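You operate a simulated robot arm through the tools that you are given. There is no shell and no other tool.

Carry out the task below with a simulated robot arm. There is one attempt and no reset: what you move stays moved.

JOB
Pump the tank up to 8 bar, switch off, and set the regulator as the air card says.
Fine: then open the line valve.

It is judged by the outcome, as a careful person would: the job done as asked, and still so three seconds after it is handed in. It fails if anything else is knocked over, pushed out of place, dropped, spilled or broken.

ROBOT AND FRAMES
A 7-joint arm with a two-finger parallel gripper, fixed in place. Base frame: the origin is on the floor under the middle of its stand, x ahead of it, y to its left, z up. Lengths are in m, angles in rad, forces in N, time in s.
It reaches about 1.247 m from its shoulder. Its first joint turns from -2.304 to 2.304 rad. Payload 3.91 kg.
Tool frame: the origin (TCP) lies between the finger pads and is the grasp point; the fingertips stand 0.03 m ahead of it; z points along the fingers, y is the line along which they close. The gripper opens to 0.11 m. The fingers are 0.02 m wide and 0.01 m thick; the gripper's body (0.048 by 0.112 m) begins 0.055 m behind the TCP.
Orientation is that of the tool frame in the base frame, as a unit quaternion [x, y, z, w]. With the fingers straight down and closing along the base's y, the tool's x points along the base's -x, its y along +y and its z along -z.

CONTROLS
- The arm moves only by the tool step_arm. Its argument "rows" is a list of rows, each a list of 3 entries, a list of its own where there are three numbers: the shift along the tool's x, y, z in m, then the turn, a rotation vector about the tool's x, y, z in degrees, then the finger opening in m, from 0 to 0.11. In form: [[[dx, dy, dz], [wx, wy, wz], hand], ...]. A call has 1 to 20 rows; each row is the pose to reach, as a shift and turn from the pose commanded when the call began, along the tool's axes at that moment. Each row takes 0.2 s and may step no farther than 0.05 m and 0.15 rad from the row before; otherwise, or with a gripper value out of range, the whole call is refused. Where a pose cannot be reached the arm comes as near as it can. A force on the tool above 50 N (or 10 N above the force at the start of the call, whichever is more), or a blocked arm, ends the call early, and 0.2 s more pass. Each finger travels about 0.108 m/s and halts on what it meets, pressing with about 27 N; the grip force reading is that of the motor and also rises with nothing between the fingers. The clock runs only during rows and for 0.2 s after the last one: add rows that repeat a pose to give the fingers time. It gives the time, the measured TCP pose, the force on the tool (base axes), the opening and the grip force at its end, in the units of the frame above (readings bear some noise), with the torque about the TCP (base axes, N m) and any sound that the robot's microphone picked up.
- Cameras (640 x 400 px; columns grow to the right, rows downward): "scene" is fixed at [0.3982, 0.6514, 1.1413]; the picture's right is [-0.60, -0.80, 0.00], its down [-0.48, 0.36, -0.80] and it looks along [0.64, -0.48, -0.60] (base axes); focal length 346 px, centre (320, 200). "wrist" rides on the gripper at [0.072, 0.017, -0.103] in the tool frame; the picture's right is [-0.23, 0.97, 0.00], its down [-0.76, -0.18, -0.62] and it looks along [-0.61, -0.14, 0.78] (tool axes); focal length 222 px, centre (320, 200). There is no depth. A picture from a camera that has moved, and an enlarged one, comes with that camera's place and axes in the base frame and with its lens.
- capture(camera): a new picture of that camera. The clock stands still meanwhile.
- zoom(camera, box): a new picture of the part [left, top, right, bottom] of that camera's present view, enlarged. The clock stands still meanwhile.
- sign_off(): hands the job in; it is judged then, once.

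Nothing tells you positions but the pictures and the camera data. Unless the task says otherwise, let go and move clear before handing in.

The tools are called after "Request:" by a JSON object that holds its "op" and its "data". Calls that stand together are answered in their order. step_arm: Moves the arm, as the interface text tells. Its arguments: {"type":"object","properties":{"rows":{"type":"array","items":{"type":"array"}}},"required":["rows"]} The other tools are called the same way: capture (camera) takes a picture; zoom (camera, box) takes an enlarged picture of a part of a camera's view; sign_off () hands the job in.

At the start:

```text
clock: 0.0
tcp_pos: [0.6236, 0.1803, 0.8921]
ee_rot: [0.0, 1.0, 0.0, 0.0]
contact_force: [0.0, 0.3, 0.1]
ft_torque: [-0.01, -0.02, -0.01]
finger_gap: 0.1098
gripper_force: 0.0
```

scene: 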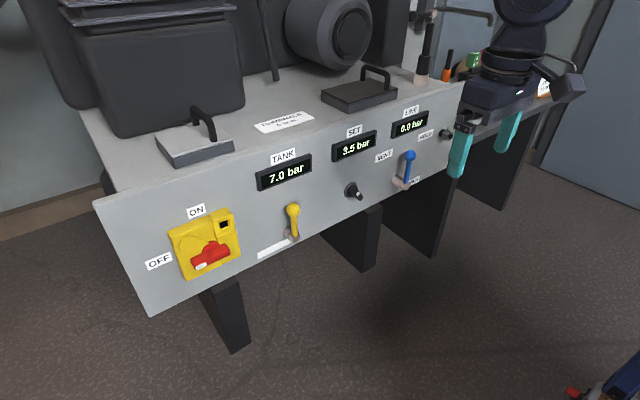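
wrist: 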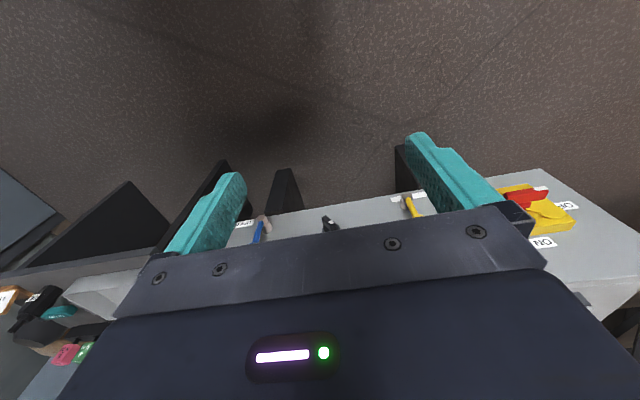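

I see a panel with a red/yellow rotary switch (ON/OFF), a yellow drain lever, a regulator knob, a blue line valve, and three displays. I'll zoom in to read the labels and the air card first.

Request:
{"op": "zoom", "data": {"camera": "scene", "box": [130, 180, 290, 290]}}

Request:
{"op": "zoom", "data": {"camera": "scene", "box": [240, 100, 340, 150]}}

Request:
{"op": "zoom", "data": {"camera": "scene", "box": [320, 90, 480, 210]}}

Request:
{"op": "zoom", "data": {"camera": "scene", "box": [240, 140, 400, 270]}}

Request:
{"op": "zoom", "data": {"camera": "scene", "box": [400, 0, 640, 180]}}

```text
3.64 times, centred on (210, 235) of scene
camera zoom: at [0.3982, 0.6514, 1.1413], right [-0.6, -0.8, 0.0], down [-0.48, 0.36, -0.8], along [0.64, -0.48, -0.6], focal length 1260 px, centre (720, 73)
```

zoom: 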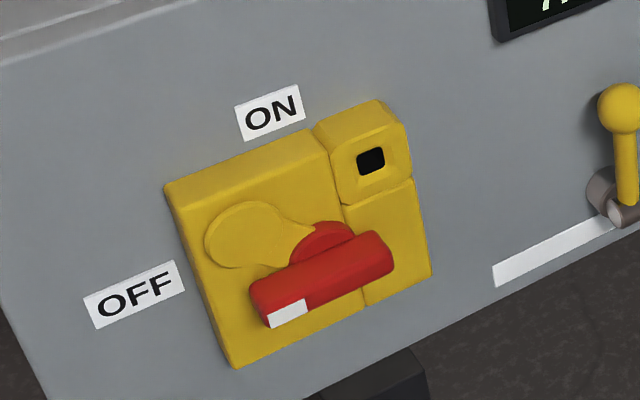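

```text
6.40 times, centred on (290, 125) of scene
camera zoom: at [0.3982, 0.6514, 1.1413], right [-0.6, -0.8, 0.0], down [-0.48, 0.36, -0.8], along [0.64, -0.48, -0.6], focal length 2217 px, centre (512, 680)
```

zoom: 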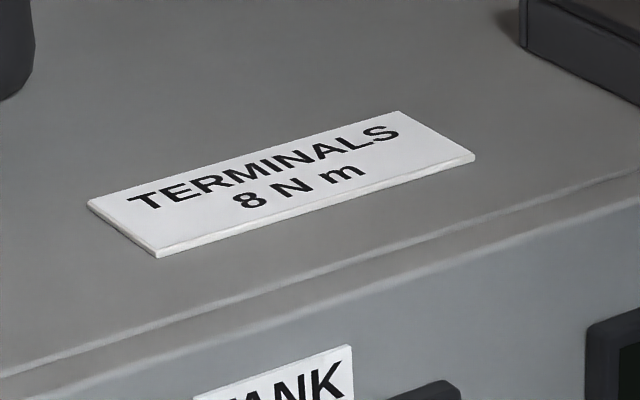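

```text
3.33 times, centred on (400, 150) of scene
camera zoom: at [0.3982, 0.6514, 1.1413], right [-0.6, -0.8, 0.0], down [-0.48, 0.36, -0.8], along [0.64, -0.48, -0.6], focal length 1155 px, centre (53, 367)
```

zoom: 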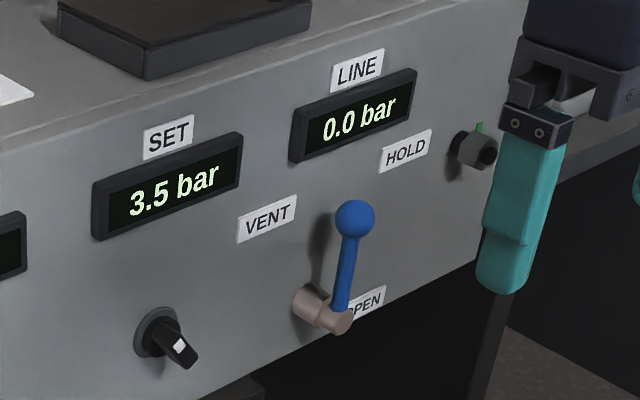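

```text
3.08 times, centred on (320, 205) of scene
camera zoom: at [0.3982, 0.6514, 1.1413], right [-0.6, -0.8, 0.0], down [-0.48, 0.36, -0.8], along [0.64, -0.48, -0.6], focal length 1066 px, centre (320, 185)
```

zoom: 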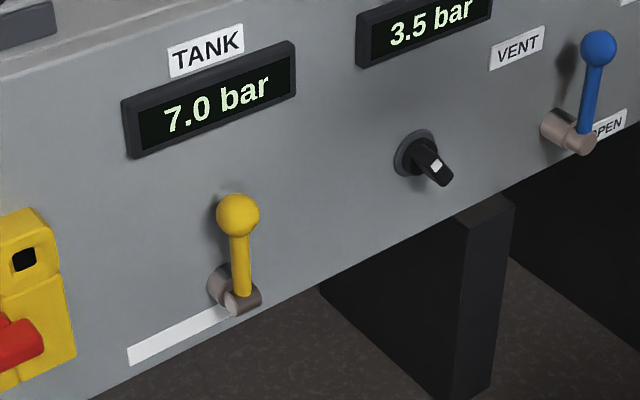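

```text
2.22 times, centred on (520, 90) of scene
camera zoom: at [0.3982, 0.6514, 1.1413], right [-0.6, -0.8, 0.0], down [-0.48, 0.36, -0.8], along [0.64, -0.48, -0.6], focal length 770 px, centre (-124, 444)
```

zoom: 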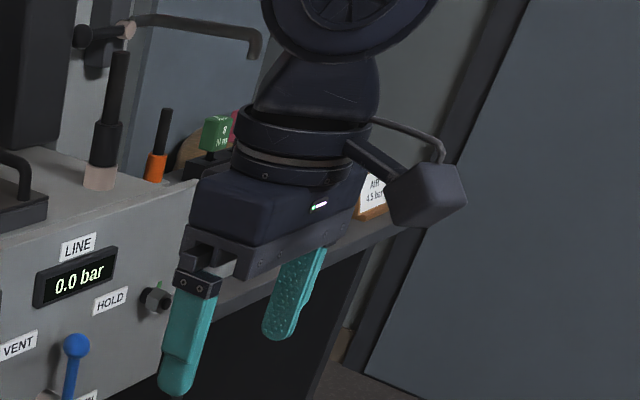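

A second card near the arm seems to read "AIR". I'll zoom there, and into the other labels (blank label by the yellow lever, tags beyond).

Request:
{"op": "zoom", "data": {"camera": "scene", "box": [520, 65, 600, 115]}}

Request:
{"op": "zoom", "data": {"camera": "scene", "box": [540, 340, 640, 400]}}

Request:
{"op": "zoom", "data": {"camera": "scene", "box": [410, 0, 510, 100]}}

Request:
{"op": "zoom", "data": {"camera": "scene", "box": [245, 190, 325, 270]}}

Request:
{"op": "zoom", "data": {"camera": "wrist", "box": [0, 260, 160, 390]}}

Request:
{"op": "zoom", "data": {"camera": "wrist", "box": [220, 160, 440, 280]}}

```text
8.00 times, centred on (560, 90) of scene
camera zoom: at [0.3982, 0.6514, 1.1413], right [-0.6, -0.8, 0.0], down [-0.48, 0.36, -0.8], along [0.64, -0.48, -0.6], focal length 2772 px, centre (-1600, 1080)
```

zoom: 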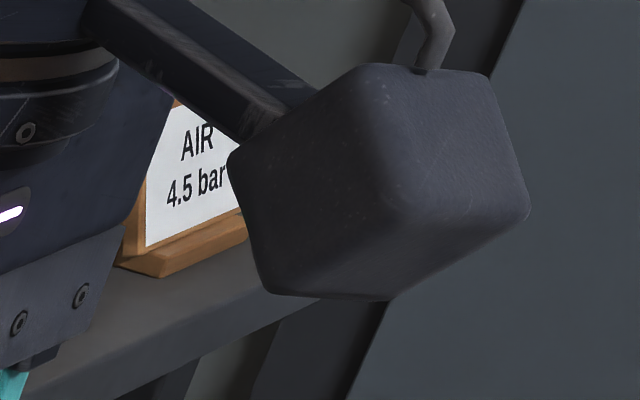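

```text
6.40 times, centred on (590, 370) of scene
camera zoom: at [0.3982, 0.6514, 1.1413], right [-0.6, -0.8, 0.0], down [-0.48, 0.36, -0.8], along [0.64, -0.48, -0.6], focal length 2217 px, centre (-1408, -888)
```

zoom: 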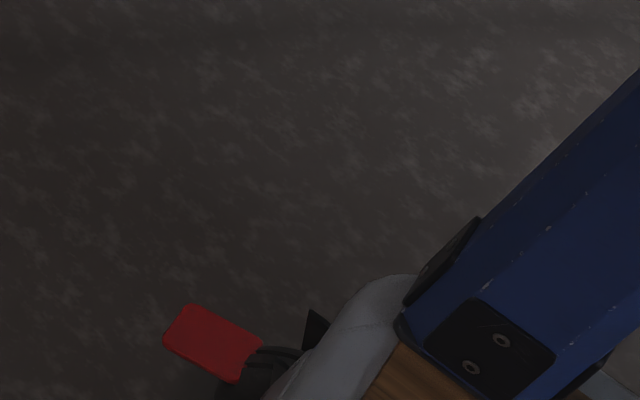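

```text
4.00 times, centred on (460, 50) of scene
camera zoom: at [0.3982, 0.6514, 1.1413], right [-0.6, -0.8, 0.0], down [-0.48, 0.36, -0.8], along [0.64, -0.48, -0.6], focal length 1386 px, centre (-240, 800)
```

zoom: 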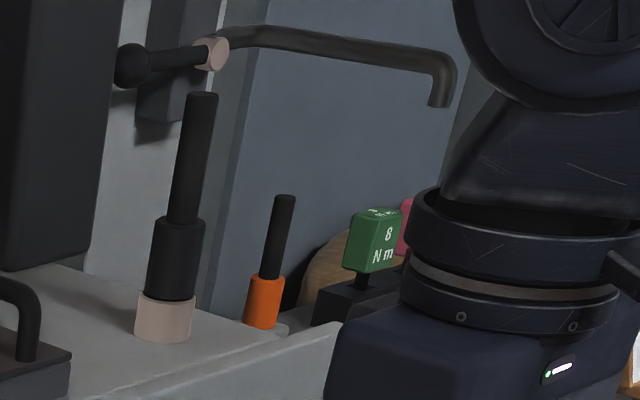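

```text
5.00 times, centred on (285, 230) of scene
camera zoom: at [0.3982, 0.6514, 1.1413], right [-0.6, -0.8, 0.0], down [-0.48, 0.36, -0.8], along [0.64, -0.48, -0.6], focal length 1732 px, centre (495, 50)
```

zoom: 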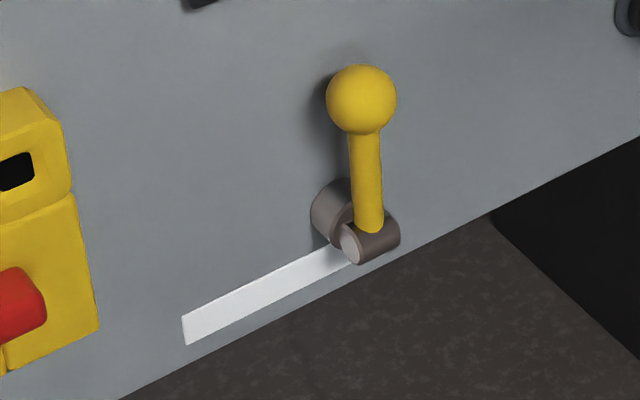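

```text
3.08 times, centred on (80, 325) of wrist
camera zoom: at [0.551, 0.1992, 0.9946], right [0.23, 0.97, 0.0], down [0.76, -0.18, 0.62], along [0.61, -0.14, -0.78], focal length 684 px, centre (1058, -185)
```

zoom: 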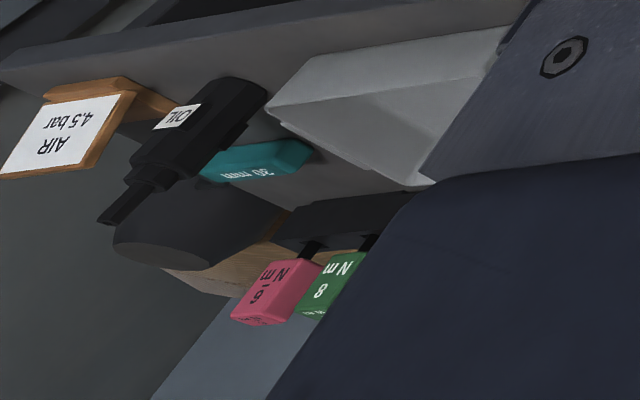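

```text
2.91 times, centred on (330, 220) of wrist
camera zoom: at [0.551, 0.1992, 0.9946], right [0.23, 0.97, 0.0], down [0.76, -0.18, 0.62], along [0.61, -0.14, -0.78], focal length 646 px, centre (291, 142)
```

zoom: 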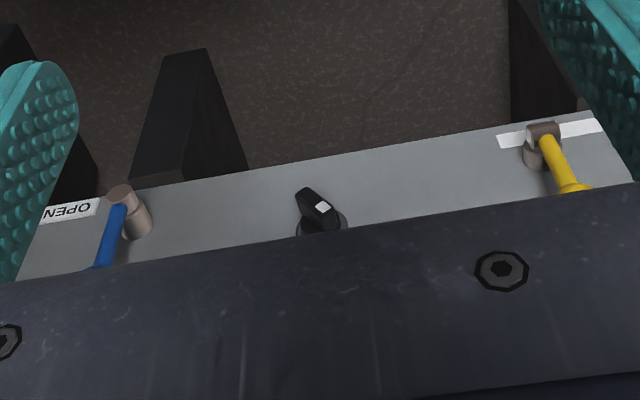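

The air card reads 4.5 bar; the set display shows 3.5, tank 7.0, line 0.0, and the panel is an almost vertical face near x≈0.95. I'll tilt the hand about 45° forward to look at the panel face closely before touching anything.

Request:
{"op": "step_arm", "data": {"rows": [[[0.02, 0, 0], [0, -7.5, 0], 0.11], [[0.04, 0, 0], [0, -15, 0], 0.11], [[0.06, 0, 0], [0, -22.5, 0], 0.11], [[0.08, 0, 0], [0, -30, 0], 0.11], [[0.1, 0, 0], [0, -37.5, 0], 0.11], [[0.12, 0, 0], [0, -45, 0], 0.11]]}}

Request:
{"op": "capture", "data": {"camera": "wrist"}}

Request:
{"op": "capture", "data": {"camera": "scene"}}

```text
clock: 1.4
tcp_pos: [0.5452, 0.1958, 0.8931]
ee_rot: [0.022, 0.923, -0.009, 0.383]
contact_force: [-1.6, 2.7, 0.7]
ft_torque: [-0.15, 0.0, -0.16]
finger_gap: 0.1102
gripper_force: 0.1
out of reach, approached as far as the arm can: row 5, 6
```

```text
taken
camera wrist: at [0.423, 0.2211, 0.9123], right [0.21, 0.96, 0.16], down [0.09, -0.18, 0.98], along [0.97, -0.19, -0.12], focal length 222 px, centre (320, 200)
```

wrist: 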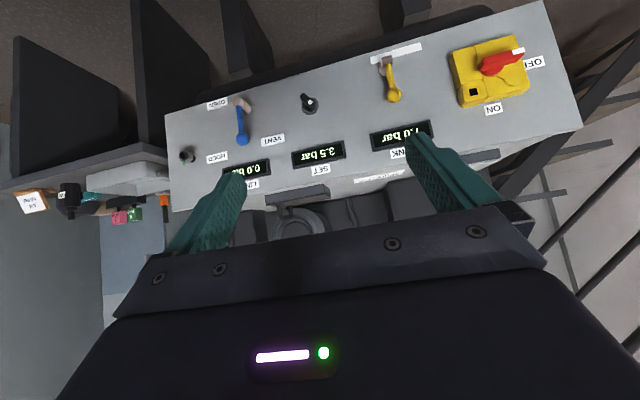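

```text
taken
```

scene: 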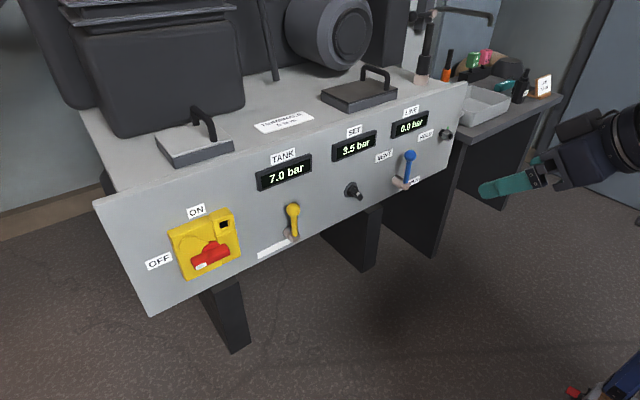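

Now I have a front view of the panel (upside-down in the wrist picture). I'll zoom in on each control.

Request:
{"op": "zoom", "data": {"camera": "wrist", "box": [430, 20, 560, 130]}}

Request:
{"op": "zoom", "data": {"camera": "wrist", "box": [170, 80, 300, 190]}}

Request:
{"op": "zoom", "data": {"camera": "wrist", "box": [280, 30, 440, 170]}}

Request:
{"op": "zoom", "data": {"camera": "scene", "box": [360, 110, 460, 210]}}

Request:
{"op": "zoom", "data": {"camera": "scene", "box": [320, 160, 390, 220]}}

Request:
{"op": "zoom", "data": {"camera": "scene", "box": [440, 40, 570, 120]}}

```text
3.64 times, centred on (495, 75) of wrist
camera zoom: at [0.423, 0.2211, 0.9123], right [0.21, 0.96, 0.16], down [0.09, -0.18, 0.98], along [0.97, -0.19, -0.12], focal length 808 px, centre (-316, 654)
```

zoom: 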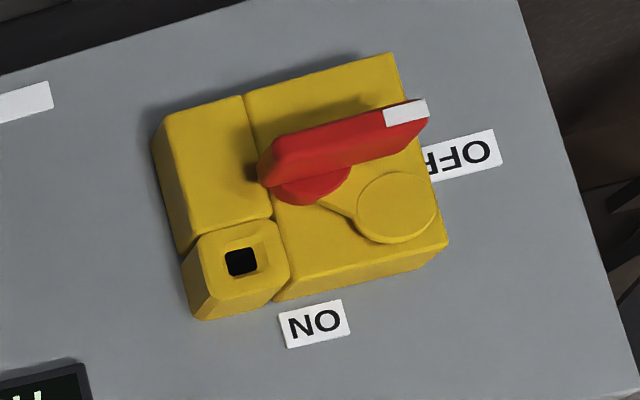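

```text
3.64 times, centred on (235, 135) of wrist
camera zoom: at [0.423, 0.2211, 0.9123], right [0.21, 0.96, 0.16], down [0.09, -0.18, 0.98], along [0.97, -0.19, -0.12], focal length 808 px, centre (629, 436)
```

zoom: 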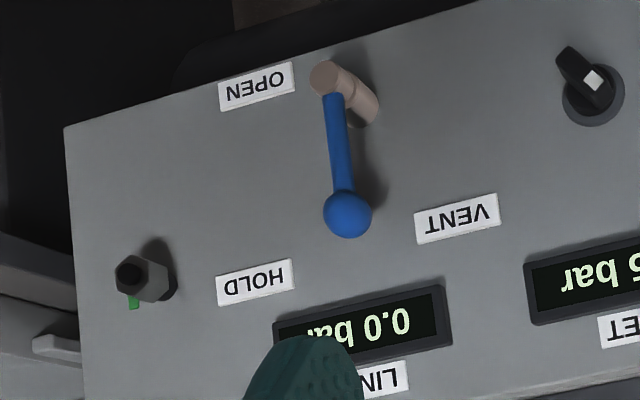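

```text
2.86 times, centred on (360, 100) of wrist
camera zoom: at [0.423, 0.2211, 0.9123], right [0.21, 0.96, 0.16], down [0.09, -0.18, 0.98], along [0.97, -0.19, -0.12], focal length 635 px, centre (206, 486)
```

zoom: 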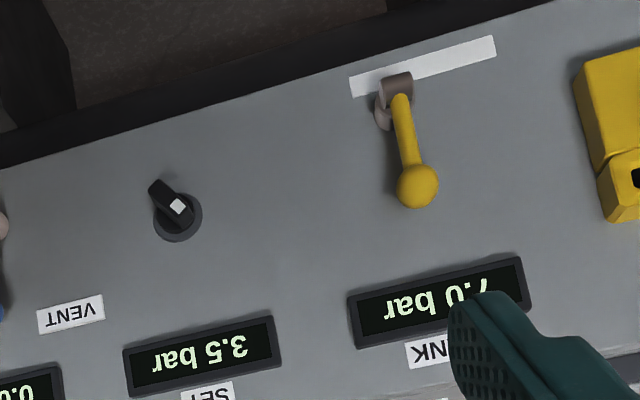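

```text
4.00 times, centred on (410, 160) of scene
camera zoom: at [0.3982, 0.6514, 1.1413], right [-0.6, -0.8, 0.0], down [-0.48, 0.36, -0.8], along [0.64, -0.48, -0.6], focal length 1386 px, centre (-40, 360)
```

zoom: 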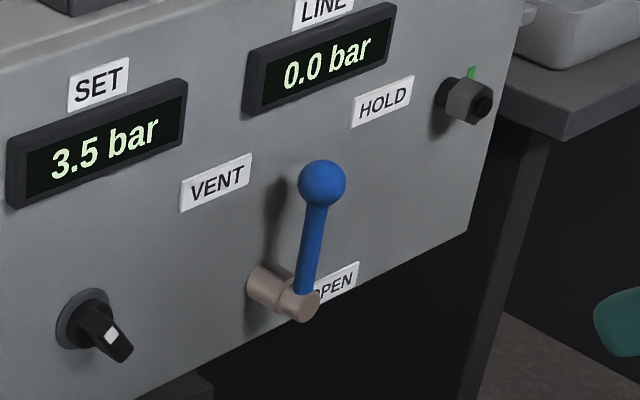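

```text
6.67 times, centred on (355, 190) of scene
camera zoom: at [0.3982, 0.6514, 1.1413], right [-0.6, -0.8, 0.0], down [-0.48, 0.36, -0.8], along [0.64, -0.48, -0.6], focal length 2310 px, centre (87, 267)
```

zoom: 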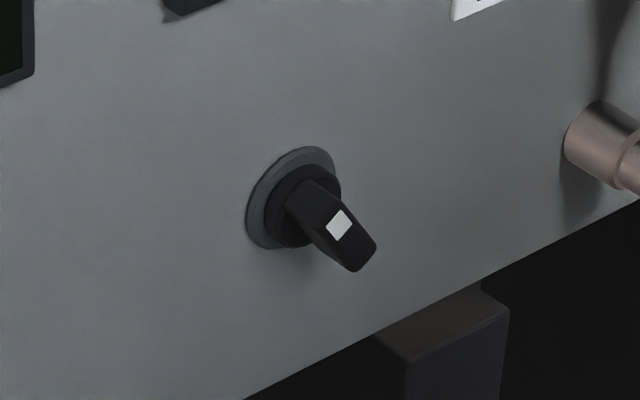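

```text
4.92 times, centred on (505, 80) of scene
camera zoom: at [0.3982, 0.6514, 1.1413], right [-0.6, -0.8, 0.0], down [-0.48, 0.36, -0.8], along [0.64, -0.48, -0.6], focal length 1706 px, centre (-591, 791)
```

zoom: 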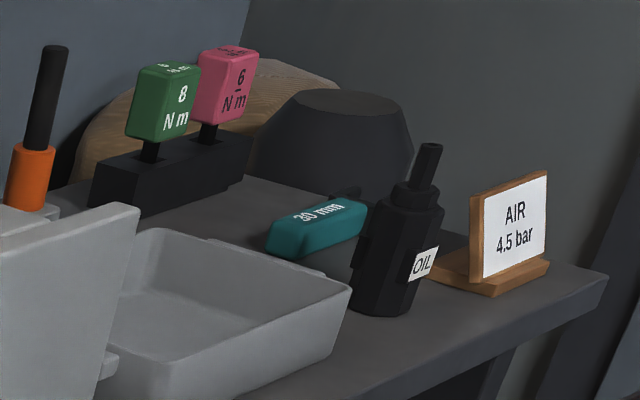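

The panel is an essentially vertical face at about x≈0.948; the switch handle sits horizontally (OFF, marked end left), its centre near [0.904, 0.538, 0.648], regulator knob near [0.95, 0.137, 0.61], blue valve hub near [0.91, -0.045, 0.57]. I'll move toward a stand-off position in front of the switch and turn the hand toward horizontal.

Request:
{"op": "step_arm", "data": {"rows": [[[-0.0053, 0.027, 0.0253], [0, -3.5, 0], 0.11], [[-0.0105, 0.054, 0.0507], [0, -7, 0], 0.11], [[-0.0158, 0.081, 0.076], [0, -10.5, 0], 0.11], [[-0.021, 0.108, 0.1014], [0, -14, 0], 0.11], [[-0.0263, 0.135, 0.1267], [0, -17.5, 0], 0.11], [[-0.0316, 0.162, 0.152], [0, -21, 0], 0.11], [[-0.0368, 0.189, 0.1774], [0, -24.5, 0], 0.11], [[-0.0421, 0.216, 0.2027], [0, -28, 0], 0.11], [[-0.0473, 0.243, 0.2281], [0, -31.5, 0], 0.11], [[-0.0526, 0.27, 0.2534], [0, -35, 0], 0.11]]}}

Request:
{"op": "capture", "data": {"camera": "wrist"}}

Request:
{"op": "capture", "data": {"camera": "scene"}}

```text
clock: 3.6
tcp_pos: [0.7475, 0.4855, 0.7496]
ee_rot: [0.001, 0.765, 0.0, 0.644]
contact_force: [-0.1, 0.0, -0.1]
ft_torque: [-0.01, 0.0, -0.02]
finger_gap: 0.11
gripper_force: 0.0
```

```text
taken
camera wrist: at [0.6345, 0.5045, 0.6948], right [0.04, 0.97, 0.22], down [-0.48, -0.18, 0.86], along [0.87, -0.14, 0.46], focal length 222 px, centre (320, 200)
```

wrist: 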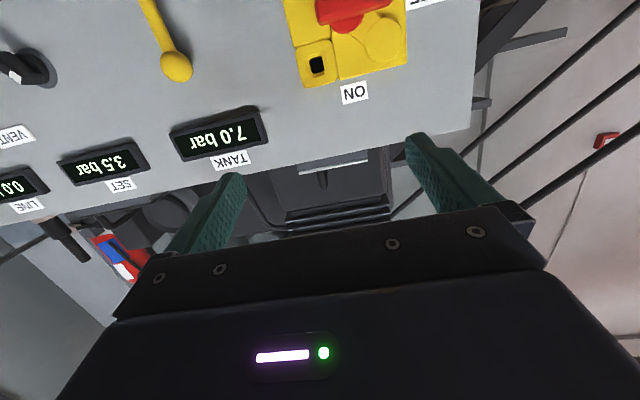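

```text
taken
```

scene: 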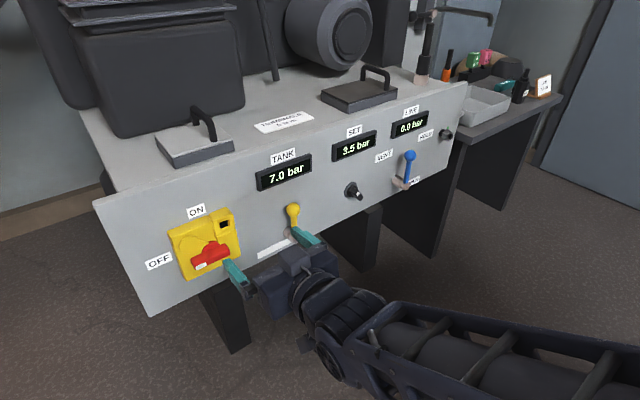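

The arm reached the stand-off pose, with the displays still visible in the scene camera. I'll level the hand to horizontal in front of the switch handle.

Request:
{"op": "step_arm", "data": {"rows": [[[0.0326, 0.0175, 0.0065], [0, -3.33, 0], 0.11], [[0.0651, 0.035, 0.0129], [0, -6.67, 0], 0.11], [[0.0977, 0.0525, 0.0194], [0, -10, 0], 0.11]]}}

Request:
{"op": "capture", "data": {"camera": "wrist"}}

Request:
{"op": "zoom", "data": {"camera": "scene", "box": [140, 180, 340, 305]}}

```text
clock: 4.4
tcp_pos: [0.7497, 0.5383, 0.6508]
ee_rot: [0.001, 0.707, -0.001, 0.707]
contact_force: [-0.3, -0.2, -0.3]
ft_torque: [-0.02, -0.03, -0.03]
finger_gap: 0.1098
gripper_force: 0.1
```

```text
taken
camera wrist: at [0.6469, 0.5574, 0.5769], right [0.0, 0.97, 0.23], down [-0.62, -0.18, 0.76], along [0.78, -0.14, 0.61], focal length 222 px, centre (320, 200)
```

wrist: 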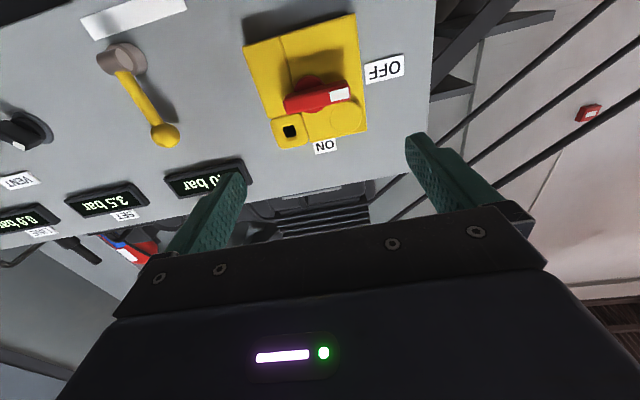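

```text
3.20 times, centred on (240, 242) of scene
camera zoom: at [0.3982, 0.6514, 1.1413], right [-0.6, -0.8, 0.0], down [-0.48, 0.36, -0.8], along [0.64, -0.48, -0.6], focal length 1109 px, centre (576, 64)
```

zoom: 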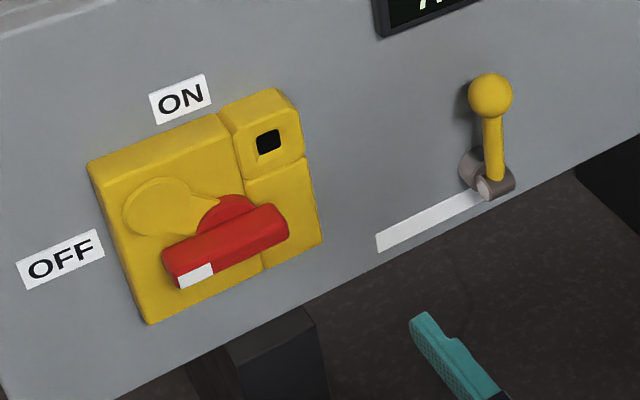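

Good frontal view. I'll zoom on the switch to see how the handle sits on its boss.

Request:
{"op": "zoom", "data": {"camera": "wrist", "box": [230, 0, 420, 170]}}

Request:
{"op": "zoom", "data": {"camera": "wrist", "box": [0, 80, 130, 170]}}

Request:
{"op": "zoom", "data": {"camera": "wrist", "box": [70, 0, 200, 160]}}

```text
2.35 times, centred on (325, 85) of wrist
camera zoom: at [0.6469, 0.5574, 0.5769], right [0.0, 0.97, 0.23], down [-0.62, -0.18, 0.76], along [0.78, -0.14, 0.61], focal length 523 px, centre (308, 471)
```

zoom: 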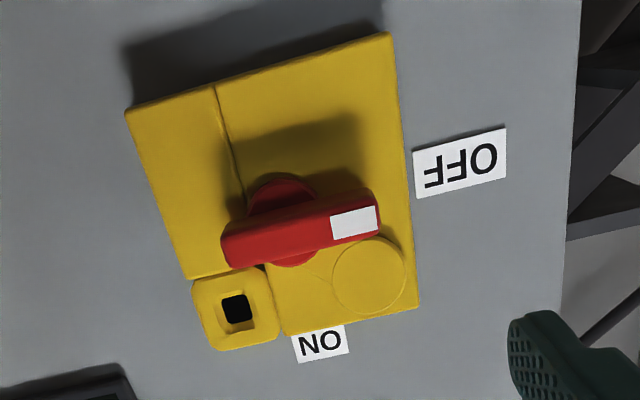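

```text
4.44 times, centred on (65, 125) of wrist
camera zoom: at [0.6469, 0.5574, 0.5769], right [0.0, 0.97, 0.23], down [-0.62, -0.18, 0.76], along [0.78, -0.14, 0.61], focal length 987 px, centre (1453, 533)
```

zoom: 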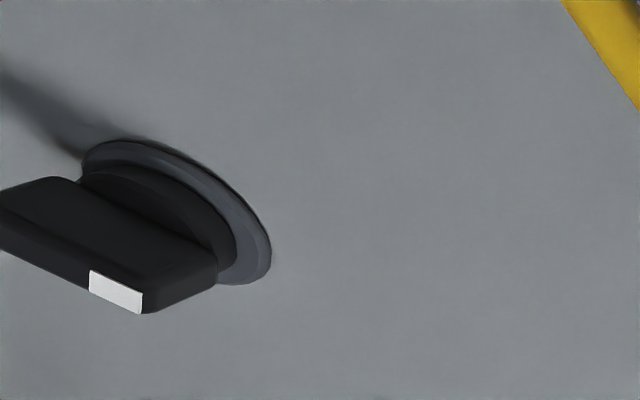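

```text
2.50 times, centred on (135, 80) of wrist
camera zoom: at [0.6469, 0.5574, 0.5769], right [0.0, 0.97, 0.23], down [-0.62, -0.18, 0.76], along [0.78, -0.14, 0.61], focal length 555 px, centre (782, 500)
```

zoom: 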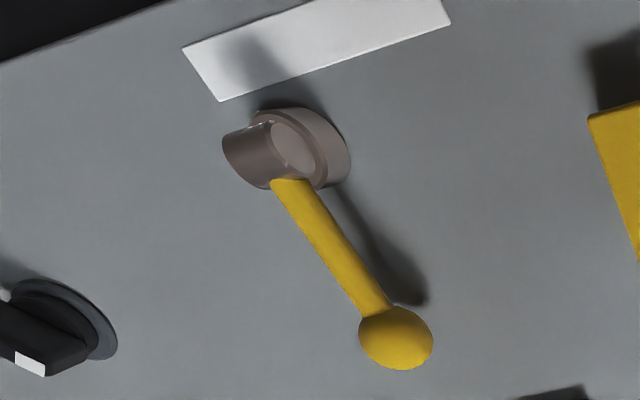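

The handle is a bar about 75 mm long and 15 mm tall, front face at x≈0.904 centred near y≈0.536, z≈0.641; the plate behind it is at x≈0.932. I'll roll the hand -90° at stand-off so the fingers close vertically on the horizontal handle.

Request:
{"op": "step_arm", "data": {"rows": [[[0, 0, 0], [0, 0, -8.2], 0.11], [[0, 0, 0], [0, 0, -16.4], 0.11], [[0, 0, 0], [0, 0, -24.6], 0.1], [[0, 0, 0], [0, 0, -32.8], 0.09], [[0, 0, 0], [0, 0, -41], 0.08], [[0, 0, 0], [0, 0, -49.2], 0.07], [[0, 0, 0], [0, 0, -57.4], 0.06], [[0, 0, 0], [0, 0, -65.6], 0.06], [[0, 0, 0], [0, 0, -73.8], 0.06], [[0, 0, 0], [0, 0, -82], 0.06], [[0, 0, 0], [0, 0, -90], 0.06]]}}

Request:
{"op": "capture", "data": {"camera": "wrist"}}

Request:
{"op": "capture", "data": {"camera": "scene"}}

```text
clock: 6.8
tcp_pos: [0.7504, 0.5382, 0.6494]
ee_rot: [0.5, -0.5, 0.501, -0.499]
contact_force: [-0.7, 0.8, 0.3]
ft_torque: [0.0, -0.01, -0.02]
finger_gap: 0.06
gripper_force: 0.1
```

```text
taken
camera wrist: at [0.6477, 0.4677, 0.6318], right [0.0, 0.22, -0.97], down [-0.62, 0.76, 0.18], along [0.78, 0.61, 0.14], focal length 222 px, centre (320, 200)
```

wrist: 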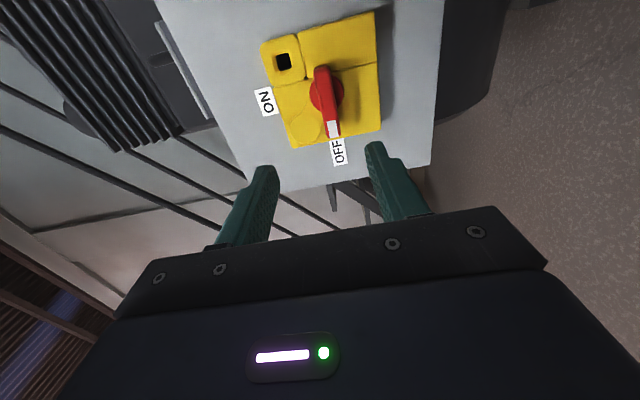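

```text
taken
```

scene: 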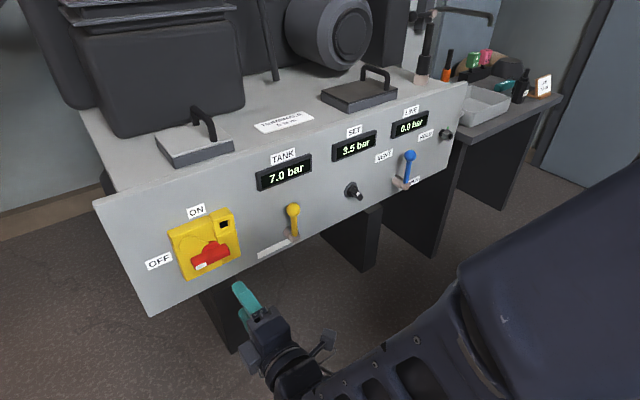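

Rolling works, and the tank stays at 7.0. I'll zoom to refine the handle position from this view.

Request:
{"op": "zoom", "data": {"camera": "wrist", "box": [250, 0, 410, 170]}}

```text
2.35 times, centred on (330, 85) of wrist
camera zoom: at [0.6477, 0.4677, 0.6318], right [0.0, 0.22, -0.97], down [-0.62, 0.76, 0.18], along [0.78, 0.61, 0.14], focal length 523 px, centre (296, 471)
```

zoom: 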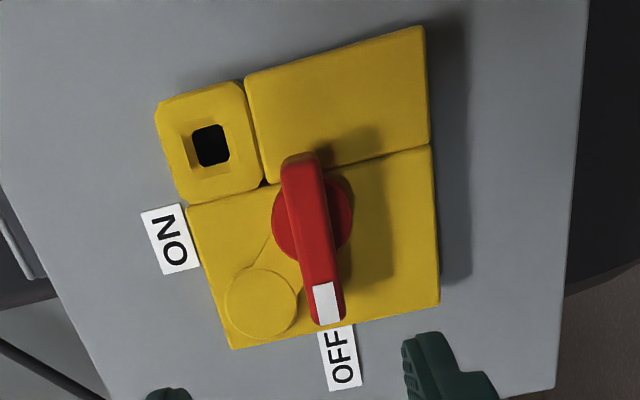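

Handle and pivot agree on y≈0.534, z≈0.639. I'll align and advance so the fingertips stop at x≈0.92, straddling the handle without touching the plate.

Request:
{"op": "step_arm", "data": {"rows": [[[0.004, 0.0112, 0.03], [0, 0, 0], 0.06], [[0.004, 0.0112, 0.06], [0, 0, 0], 0.06], [[0.004, 0.0112, 0.09], [0, 0, 0], 0.06], [[0.004, 0.0112, 0.12], [0, 0, 0], 0.06], [[0.004, 0.0112, 0.14], [0, 0, 0], 0.06]]}}

Request:
{"op": "capture", "data": {"camera": "wrist"}}

Request:
{"op": "zoom", "data": {"camera": "scene", "box": [140, 140, 340, 305]}}

```text
clock: 8.0
tcp_pos: [0.8905, 0.5347, 0.6375]
ee_rot: [-0.5, 0.5, -0.5, 0.5]
contact_force: [0.3, 0.9, 1.0]
ft_torque: [0.0, 0.02, 0.02]
finger_gap: 0.0599
gripper_force: 0.0
```

```text
taken
camera wrist: at [0.7878, 0.4638, 0.6203], right [0.0, 0.23, -0.97], down [-0.62, 0.76, 0.18], along [0.78, 0.61, 0.14], focal length 222 px, centre (320, 200)
```

wrist: 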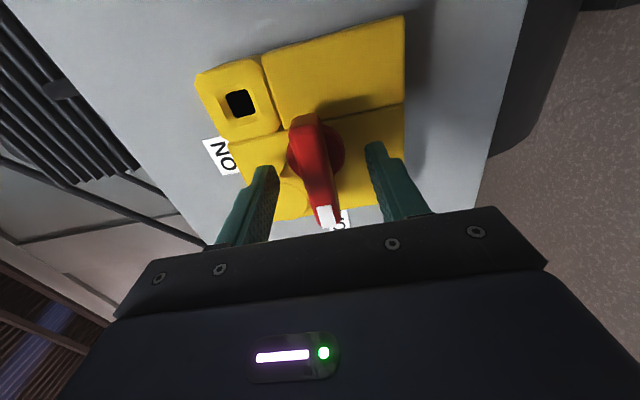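

```text
2.42 times, centred on (240, 222) of scene
camera zoom: at [0.3982, 0.6514, 1.1413], right [-0.6, -0.8, 0.0], down [-0.48, 0.36, -0.8], along [0.64, -0.48, -0.6], focal length 840 px, centre (514, 146)
```

zoom: 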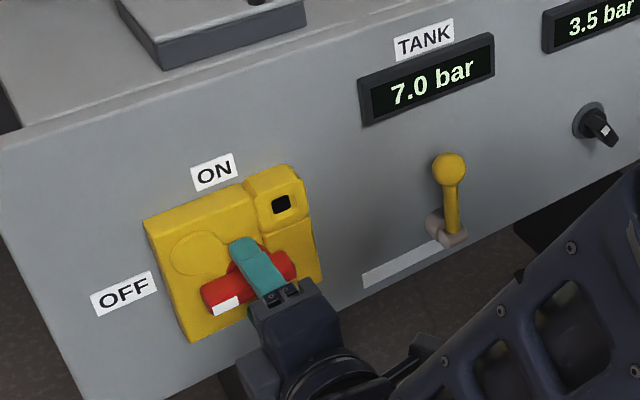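

The fingers straddle the handle properly. Closing on it.

Request:
{"op": "step_arm", "data": {"rows": [[[0, 0, 0], [0, 0, 0], 0.03], [[0, 0, 0], [0, 0, 0], 0.0], [[0, 0, 0], [0, 0, 0], 0.0], [[0, 0, 0], [0, 0, 0], 0.0]]}}

Request:
{"op": "capture", "data": {"camera": "wrist"}}

Request:
{"op": "zoom", "data": {"camera": "scene", "box": [140, 140, 340, 305]}}

```text
clock: 9.0
tcp_pos: [0.8899, 0.5339, 0.6403]
ee_rot: [-0.5, 0.499, -0.5, 0.501]
contact_force: [0.2, -1.9, 15.5]
ft_torque: [-0.09, -0.03, -0.99]
finger_gap: 0.0178
gripper_force: 45.0
```

```text
taken
camera wrist: at [0.7881, 0.4639, 0.6218], right [0.0, 0.23, -0.97], down [-0.62, 0.76, 0.18], along [0.78, 0.61, 0.14], focal length 222 px, centre (320, 200)
```

wrist: 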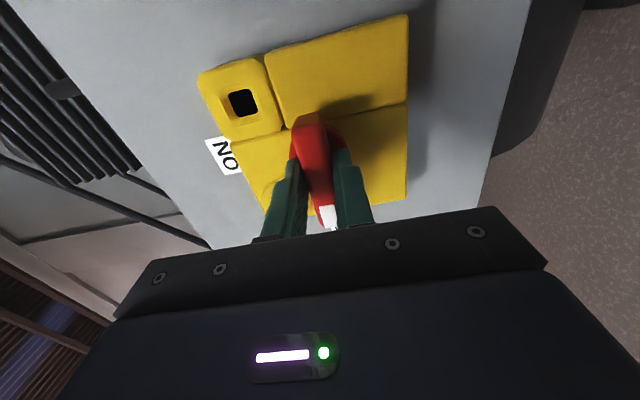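

```text
2.42 times, centred on (240, 222) of scene
camera zoom: at [0.3982, 0.6514, 1.1413], right [-0.6, -0.8, 0.0], down [-0.48, 0.36, -0.8], along [0.64, -0.48, -0.6], focal length 840 px, centre (514, 146)
```

zoom: 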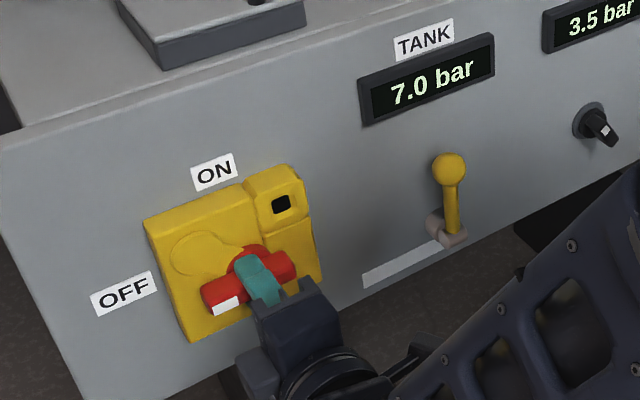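

Gripped (18 mm wide); a 15 N upward reaction says the handle axis is a couple of mm higher than commanded. I'll relieve that before turning.

Request:
{"op": "step_arm", "data": {"rows": [[[0, -0.0015, 0], [0, 0, 0], 0.0], [[0, -0.0025, 0], [0, 0, 0], 0.0], [[0, -0.0025, 0], [0, 0, 0], 0.0]]}}

```text
clock: 9.8
tcp_pos: [0.8914, 0.5339, 0.6392]
ee_rot: [0.501, -0.5, 0.5, -0.5]
contact_force: [21.2, 6.6, -4.1]
ft_torque: [0.03, -0.03, 0.59]
finger_gap: 0.018
gripper_force: 45.7
```

Force is small in the lateral directions now. I'll start turning clockwise in short bursts, watching force and the tank reading.

Request:
{"op": "step_arm", "data": {"rows": [[[0, 0, 0], [0, 0, 8], 0.0], [[0, 0, 0], [0, 0, 16], 0.0], [[0, 0, 0], [0, 0, 24], 0.0]]}}

Request:
{"op": "zoom", "data": {"camera": "scene", "box": [140, 140, 340, 305]}}

Request:
{"op": "capture", "data": {"camera": "wrist"}}

```text
clock: 10.6
tcp_pos: [0.8906, 0.5343, 0.6405]
ee_rot: [-0.384, 0.593, -0.385, 0.594]
contact_force: [6.5, -4.0, 10.1]
ft_torque: [-0.04, 0.08, -0.26]
finger_gap: 0.0178
gripper_force: 45.2
```

```text
2.42 times, centred on (240, 222) of scene
camera zoom: at [0.3982, 0.6514, 1.1413], right [-0.6, -0.8, 0.0], down [-0.48, 0.36, -0.8], along [0.64, -0.48, -0.6], focal length 840 px, centre (514, 146)
```

zoom: 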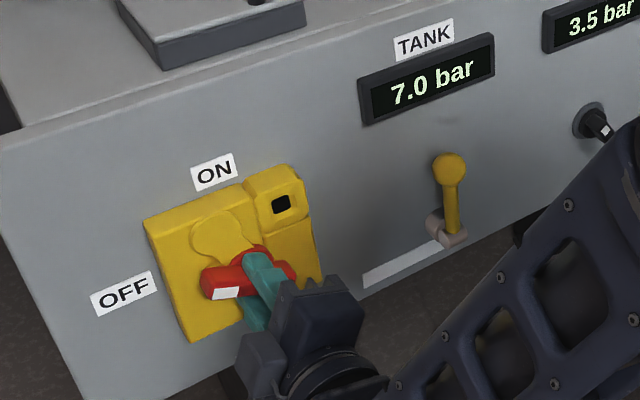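

```text
taken
camera wrist: at [0.788, 0.4768, 0.5956], right [0.0, 0.61, -0.8], down [-0.62, 0.62, 0.47], along [0.78, 0.5, 0.38], focal length 222 px, centre (320, 200)
```

wrist: 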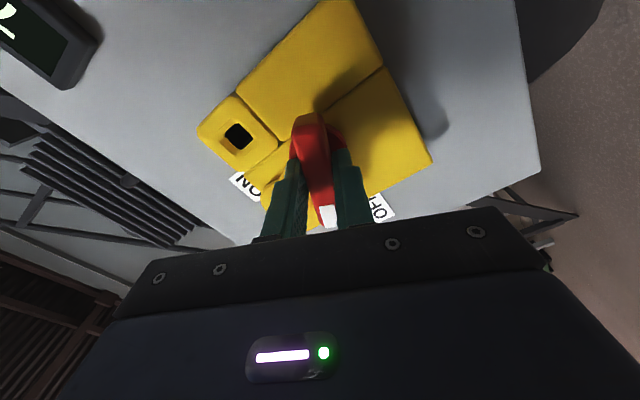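

The handle turns smoothly with the hand (24° so far) and forces are low. Continuing.

Request:
{"op": "step_arm", "data": {"rows": [[[0, 0, 0], [0, 0, 8], 0.0], [[0, 0, 0], [0, 0, 16], 0.0], [[0, 0, 0], [0, 0, 24], 0.0]]}}

Request:
{"op": "zoom", "data": {"camera": "scene", "box": [140, 140, 340, 305]}}

```text
clock: 11.4
tcp_pos: [0.8905, 0.5334, 0.643]
ee_rot: [-0.252, 0.66, -0.253, 0.661]
contact_force: [-2.1, -18.8, 29.2]
ft_torque: [-0.13, -0.01, -0.27]
finger_gap: 0.0179
gripper_force: 45.2
```

```text
2.42 times, centred on (240, 222) of scene
camera zoom: at [0.3982, 0.6514, 1.1413], right [-0.6, -0.8, 0.0], down [-0.48, 0.36, -0.8], along [0.64, -0.48, -0.6], focal length 840 px, centre (514, 146)
```

zoom: 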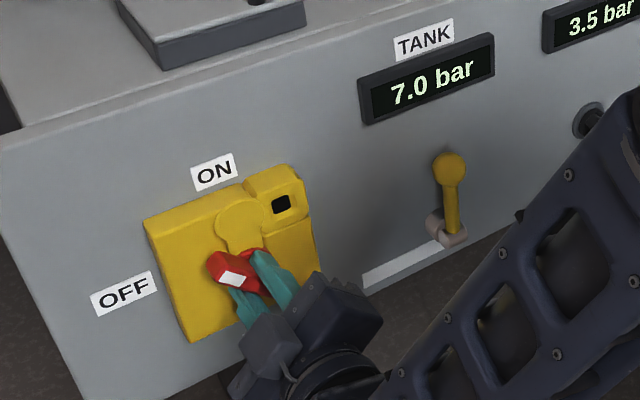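

Lateral force has grown to ~35 N, indicating the true pivot is about 5 mm further toward -y than my hand axis. I'll shift to that pivot while continuing to turn.

Request:
{"op": "step_arm", "data": {"rows": [[[0.0017, -0.0019, 0], [0, 0, 0], 0.0], [[0.0033, -0.0037, 0], [0, 0, 0], 0.0], [[0.0033, -0.0037, 0], [0, 0, 7], 0.0]]}}

Request:
{"op": "zoom", "data": {"camera": "scene", "box": [140, 140, 340, 305]}}

```text
clock: 12.2
tcp_pos: [0.8904, 0.5313, 0.643]
ee_rot: [-0.213, 0.673, -0.212, 0.676]
contact_force: [26.0, 28.8, 22.2]
ft_torque: [0.05, -0.65, 0.23]
finger_gap: 0.0176
gripper_force: 45.9
```

```text
2.42 times, centred on (240, 222) of scene
camera zoom: at [0.3982, 0.6514, 1.1413], right [-0.6, -0.8, 0.0], down [-0.48, 0.36, -0.8], along [0.64, -0.48, -0.6], focal length 840 px, centre (514, 146)
```

zoom: 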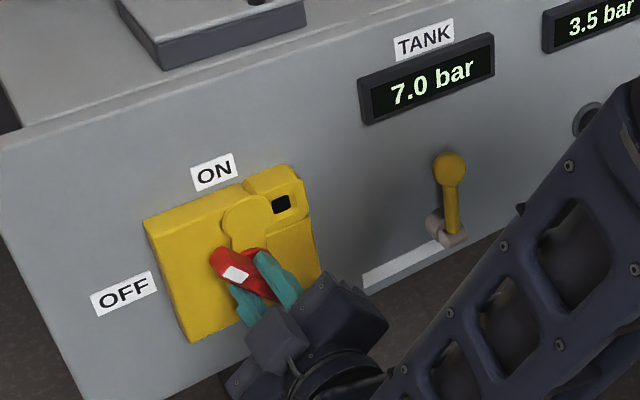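

The transverse force is fine now, but there's sliding friction along the handle. I'll briefly ease the grip to relieve it, then re-grip and continue.

Request:
{"op": "step_arm", "data": {"rows": [[[0, 0, 0], [0, 0, 0], 0.03], [[0, 0, 0], [0, 0, 0], 0.03], [[0, 0, 0], [0, 0, 0], 0.0], [[0, 0, 0], [0, 0, 0], 0.0]]}}

Request:
{"op": "zoom", "data": {"camera": "scene", "box": [140, 140, 340, 305]}}

```text
clock: 13.2
tcp_pos: [0.889, 0.5299, 0.6387]
ee_rot: [-0.214, 0.675, -0.213, 0.674]
contact_force: [-5.4, 0.8, -12.6]
ft_torque: [0.0, 0.29, -0.23]
finger_gap: 0.0178
gripper_force: 45.0
```

```text
2.42 times, centred on (240, 222) of scene
camera zoom: at [0.3982, 0.6514, 1.1413], right [-0.6, -0.8, 0.0], down [-0.48, 0.36, -0.8], along [0.64, -0.48, -0.6], focal length 840 px, centre (514, 146)
```

zoom: 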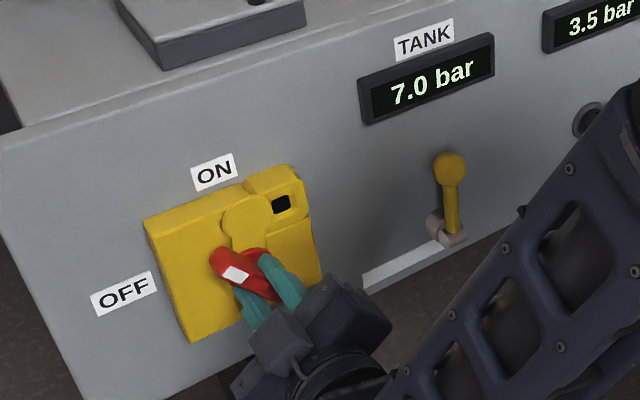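

Forces are relaxed. Continuing toward ON in short bursts.

Request:
{"op": "step_arm", "data": {"rows": [[[0, 0, 0], [0, 0, 8], 0.0], [[0, 0, 0], [0, 0, 16], 0.0], [[0, 0, 0], [0, 0, 24], 0.0]]}}

Request:
{"op": "zoom", "data": {"camera": "scene", "box": [140, 140, 340, 305]}}

```text
clock: 14.0
tcp_pos: [0.8898, 0.5293, 0.6384]
ee_rot: [-0.068, 0.705, -0.067, 0.703]
contact_force: [-12.8, 1.9, -24.6]
ft_torque: [0.0, 0.01, 0.07]
finger_gap: 0.0177
gripper_force: 44.7
```

```text
2.42 times, centred on (240, 222) of scene
camera zoom: at [0.3982, 0.6514, 1.1413], right [-0.6, -0.8, 0.0], down [-0.48, 0.36, -0.8], along [0.64, -0.48, -0.6], focal length 840 px, centre (514, 146)
```

zoom: 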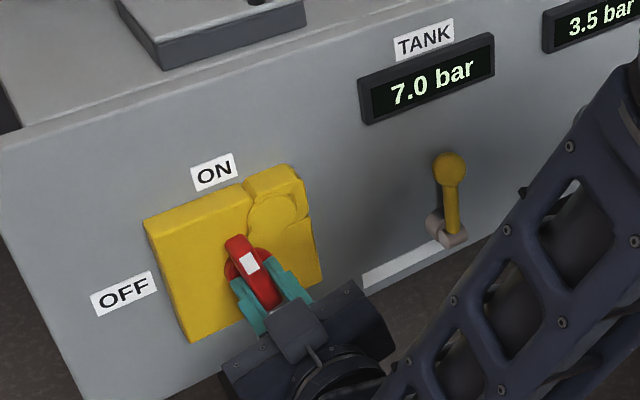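

Handle is at ~79°; the yellow tab now covers the hole. Turning the last ~11°.

Request:
{"op": "step_arm", "data": {"rows": [[[0, 0, 0], [0, 0, 6], 0.0], [[0, 0, 0], [0, 0, 11.5], 0.0]]}}

Request:
{"op": "zoom", "data": {"camera": "scene", "box": [140, 140, 340, 305]}}

```text
clock: 14.6
tcp_pos: [0.8893, 0.5296, 0.6395]
ee_rot: [0.002, 0.708, 0.003, 0.706]
contact_force: [-21.1, 2.4, -29.6]
ft_torque: [-0.52, 1.0, -0.14]
finger_gap: 0.0179
gripper_force: 45.0
```

```text
2.42 times, centred on (240, 222) of scene
camera zoom: at [0.3982, 0.6514, 1.1413], right [-0.6, -0.8, 0.0], down [-0.48, 0.36, -0.8], along [0.64, -0.48, -0.6], focal length 840 px, centre (514, 146)
```

zoom: 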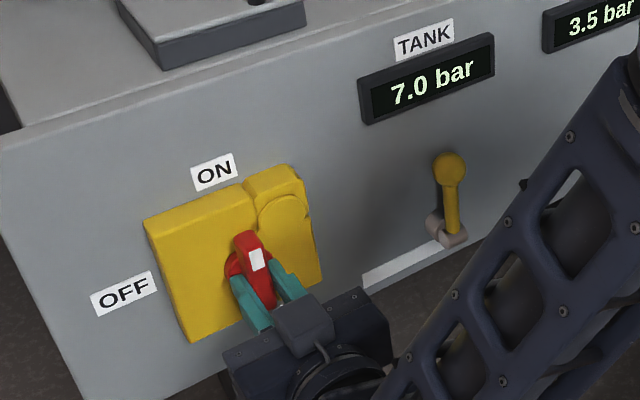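

The handle is now at ON. I'll hold briefly and see whether the pump runs.

Request:
{"op": "step_arm", "data": {"rows": [[[0, 0, 0], [0, 0, 0], 0.0], [[0, 0, 0], [0, 0, 0], 0.0], [[0, 0, 0], [0, 0, 0], 0.0]]}}

Request:
{"op": "zoom", "data": {"camera": "scene", "box": [140, 140, 340, 305]}}

```text
clock: 15.4
tcp_pos: [0.8907, 0.5292, 0.6394]
ee_rot: [0.003, 0.708, 0.003, 0.706]
contact_force: [-26.0, 2.1, -34.3]
ft_torque: [-0.4, 0.67, -0.01]
finger_gap: 0.0174
gripper_force: 44.7
```

```text
2.42 times, centred on (240, 222) of scene
camera zoom: at [0.3982, 0.6514, 1.1413], right [-0.6, -0.8, 0.0], down [-0.48, 0.36, -0.8], along [0.64, -0.48, -0.6], focal length 840 px, centre (514, 146)
```

zoom: 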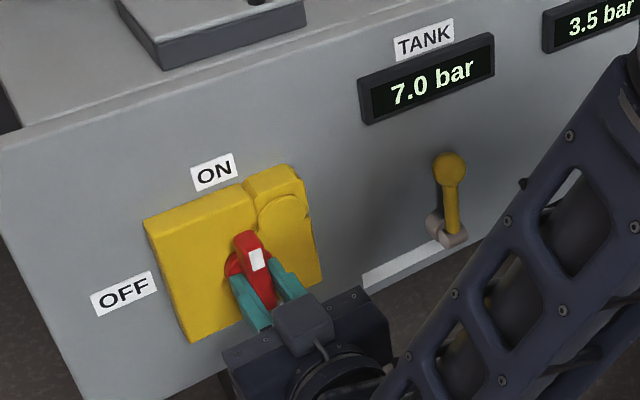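

No change and no sound yet. I'll look more closely at the handle angle.

Request:
{"op": "zoom", "data": {"camera": "scene", "box": [160, 195, 260, 285]}}

Request:
{"op": "capture", "data": {"camera": "wrist"}}

Request:
{"op": "zoom", "data": {"camera": "scene", "box": [240, 140, 330, 200]}}

```text
4.44 times, centred on (210, 240) of scene
camera zoom: at [0.3982, 0.6514, 1.1413], right [-0.6, -0.8, 0.0], down [-0.48, 0.36, -0.8], along [0.64, -0.48, -0.6], focal length 1540 px, centre (809, 22)
```

zoom: 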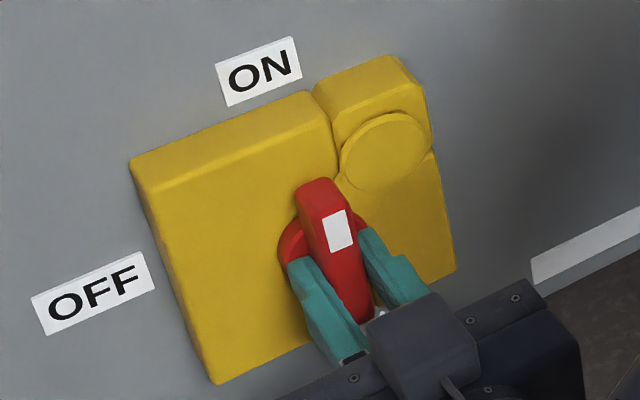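

```text
taken
camera wrist: at [0.7873, 0.5493, 0.5661], right [0.0, 0.97, 0.23], down [-0.62, -0.18, 0.76], along [0.78, -0.15, 0.6], focal length 222 px, centre (320, 200)
```

wrist: 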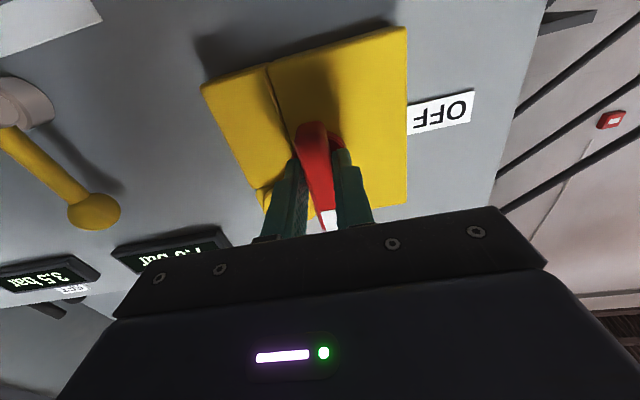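

```text
6.67 times, centred on (285, 170) of scene
camera zoom: at [0.3982, 0.6514, 1.1413], right [-0.6, -0.8, 0.0], down [-0.48, 0.36, -0.8], along [0.64, -0.48, -0.6], focal length 2310 px, centre (553, 400)
```

zoom: 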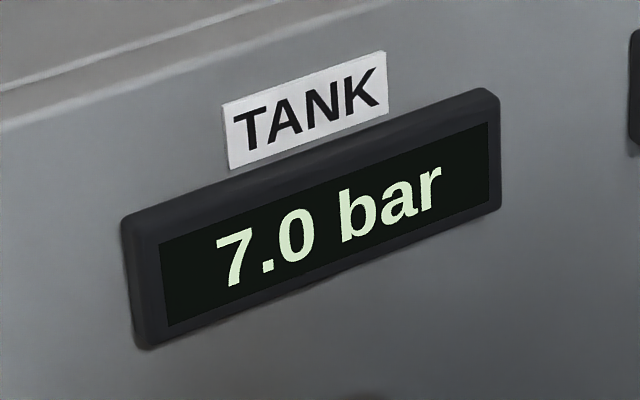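

The handle is fully vertical at ON. I'll hold a little longer and listen.

Request:
{"op": "step_arm", "data": {"rows": [[[0, 0, 0], [0, 0, 0], 0.0], [[0, 0, 0], [0, 0, 0], 0.0], [[0, 0, 0], [0, 0, 0], 0.0], [[0, 0, 0], [0, 0, 0], 0.0], [[0, 0, 0], [0, 0, 0], 0.0], [[0, 0, 0], [0, 0, 0], 0.0]]}}

Request:
{"op": "capture", "data": {"camera": "scene"}}

```text
clock: 16.8
tcp_pos: [0.8912, 0.5297, 0.639]
ee_rot: [0.003, 0.708, 0.003, 0.707]
contact_force: [-25.5, 3.3, -36.3]
ft_torque: [-0.37, 0.66, -0.02]
finger_gap: 0.0177
gripper_force: 44.5
```

```text
taken
```

scene: 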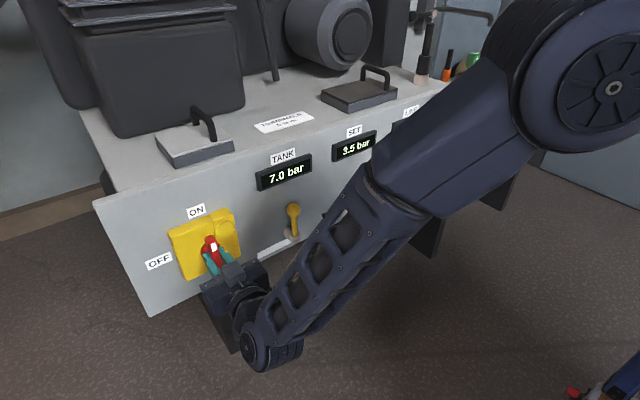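

Nothing yet, so I'll see whether the handle has a little further travel to its stop, carefully.

Request:
{"op": "step_arm", "data": {"rows": [[[0, 0, 0], [0, 0, 4], 0.0], [[0, 0, 0], [0, 0, 8], 0.0]]}}

Request:
{"op": "zoom", "data": {"camera": "scene", "box": [140, 140, 340, 285]}}

```text
clock: 17.4
tcp_pos: [0.8916, 0.5302, 0.6409]
ee_rot: [0.052, 0.705, 0.052, 0.705]
contact_force: [-19.8, 4.0, -23.9]
ft_torque: [-1.28, 0.93, -0.12]
finger_gap: 0.0207
gripper_force: 44.7
```

```text
2.76 times, centred on (240, 212) of scene
camera zoom: at [0.3982, 0.6514, 1.1413], right [-0.6, -0.8, 0.0], down [-0.48, 0.36, -0.8], along [0.64, -0.48, -0.6], focal length 956 px, centre (541, 166)
```

zoom: 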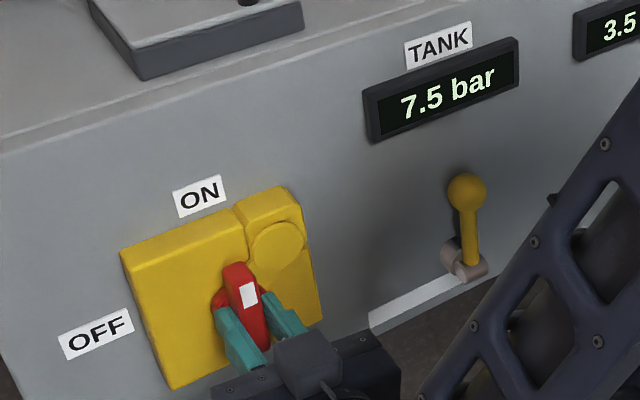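

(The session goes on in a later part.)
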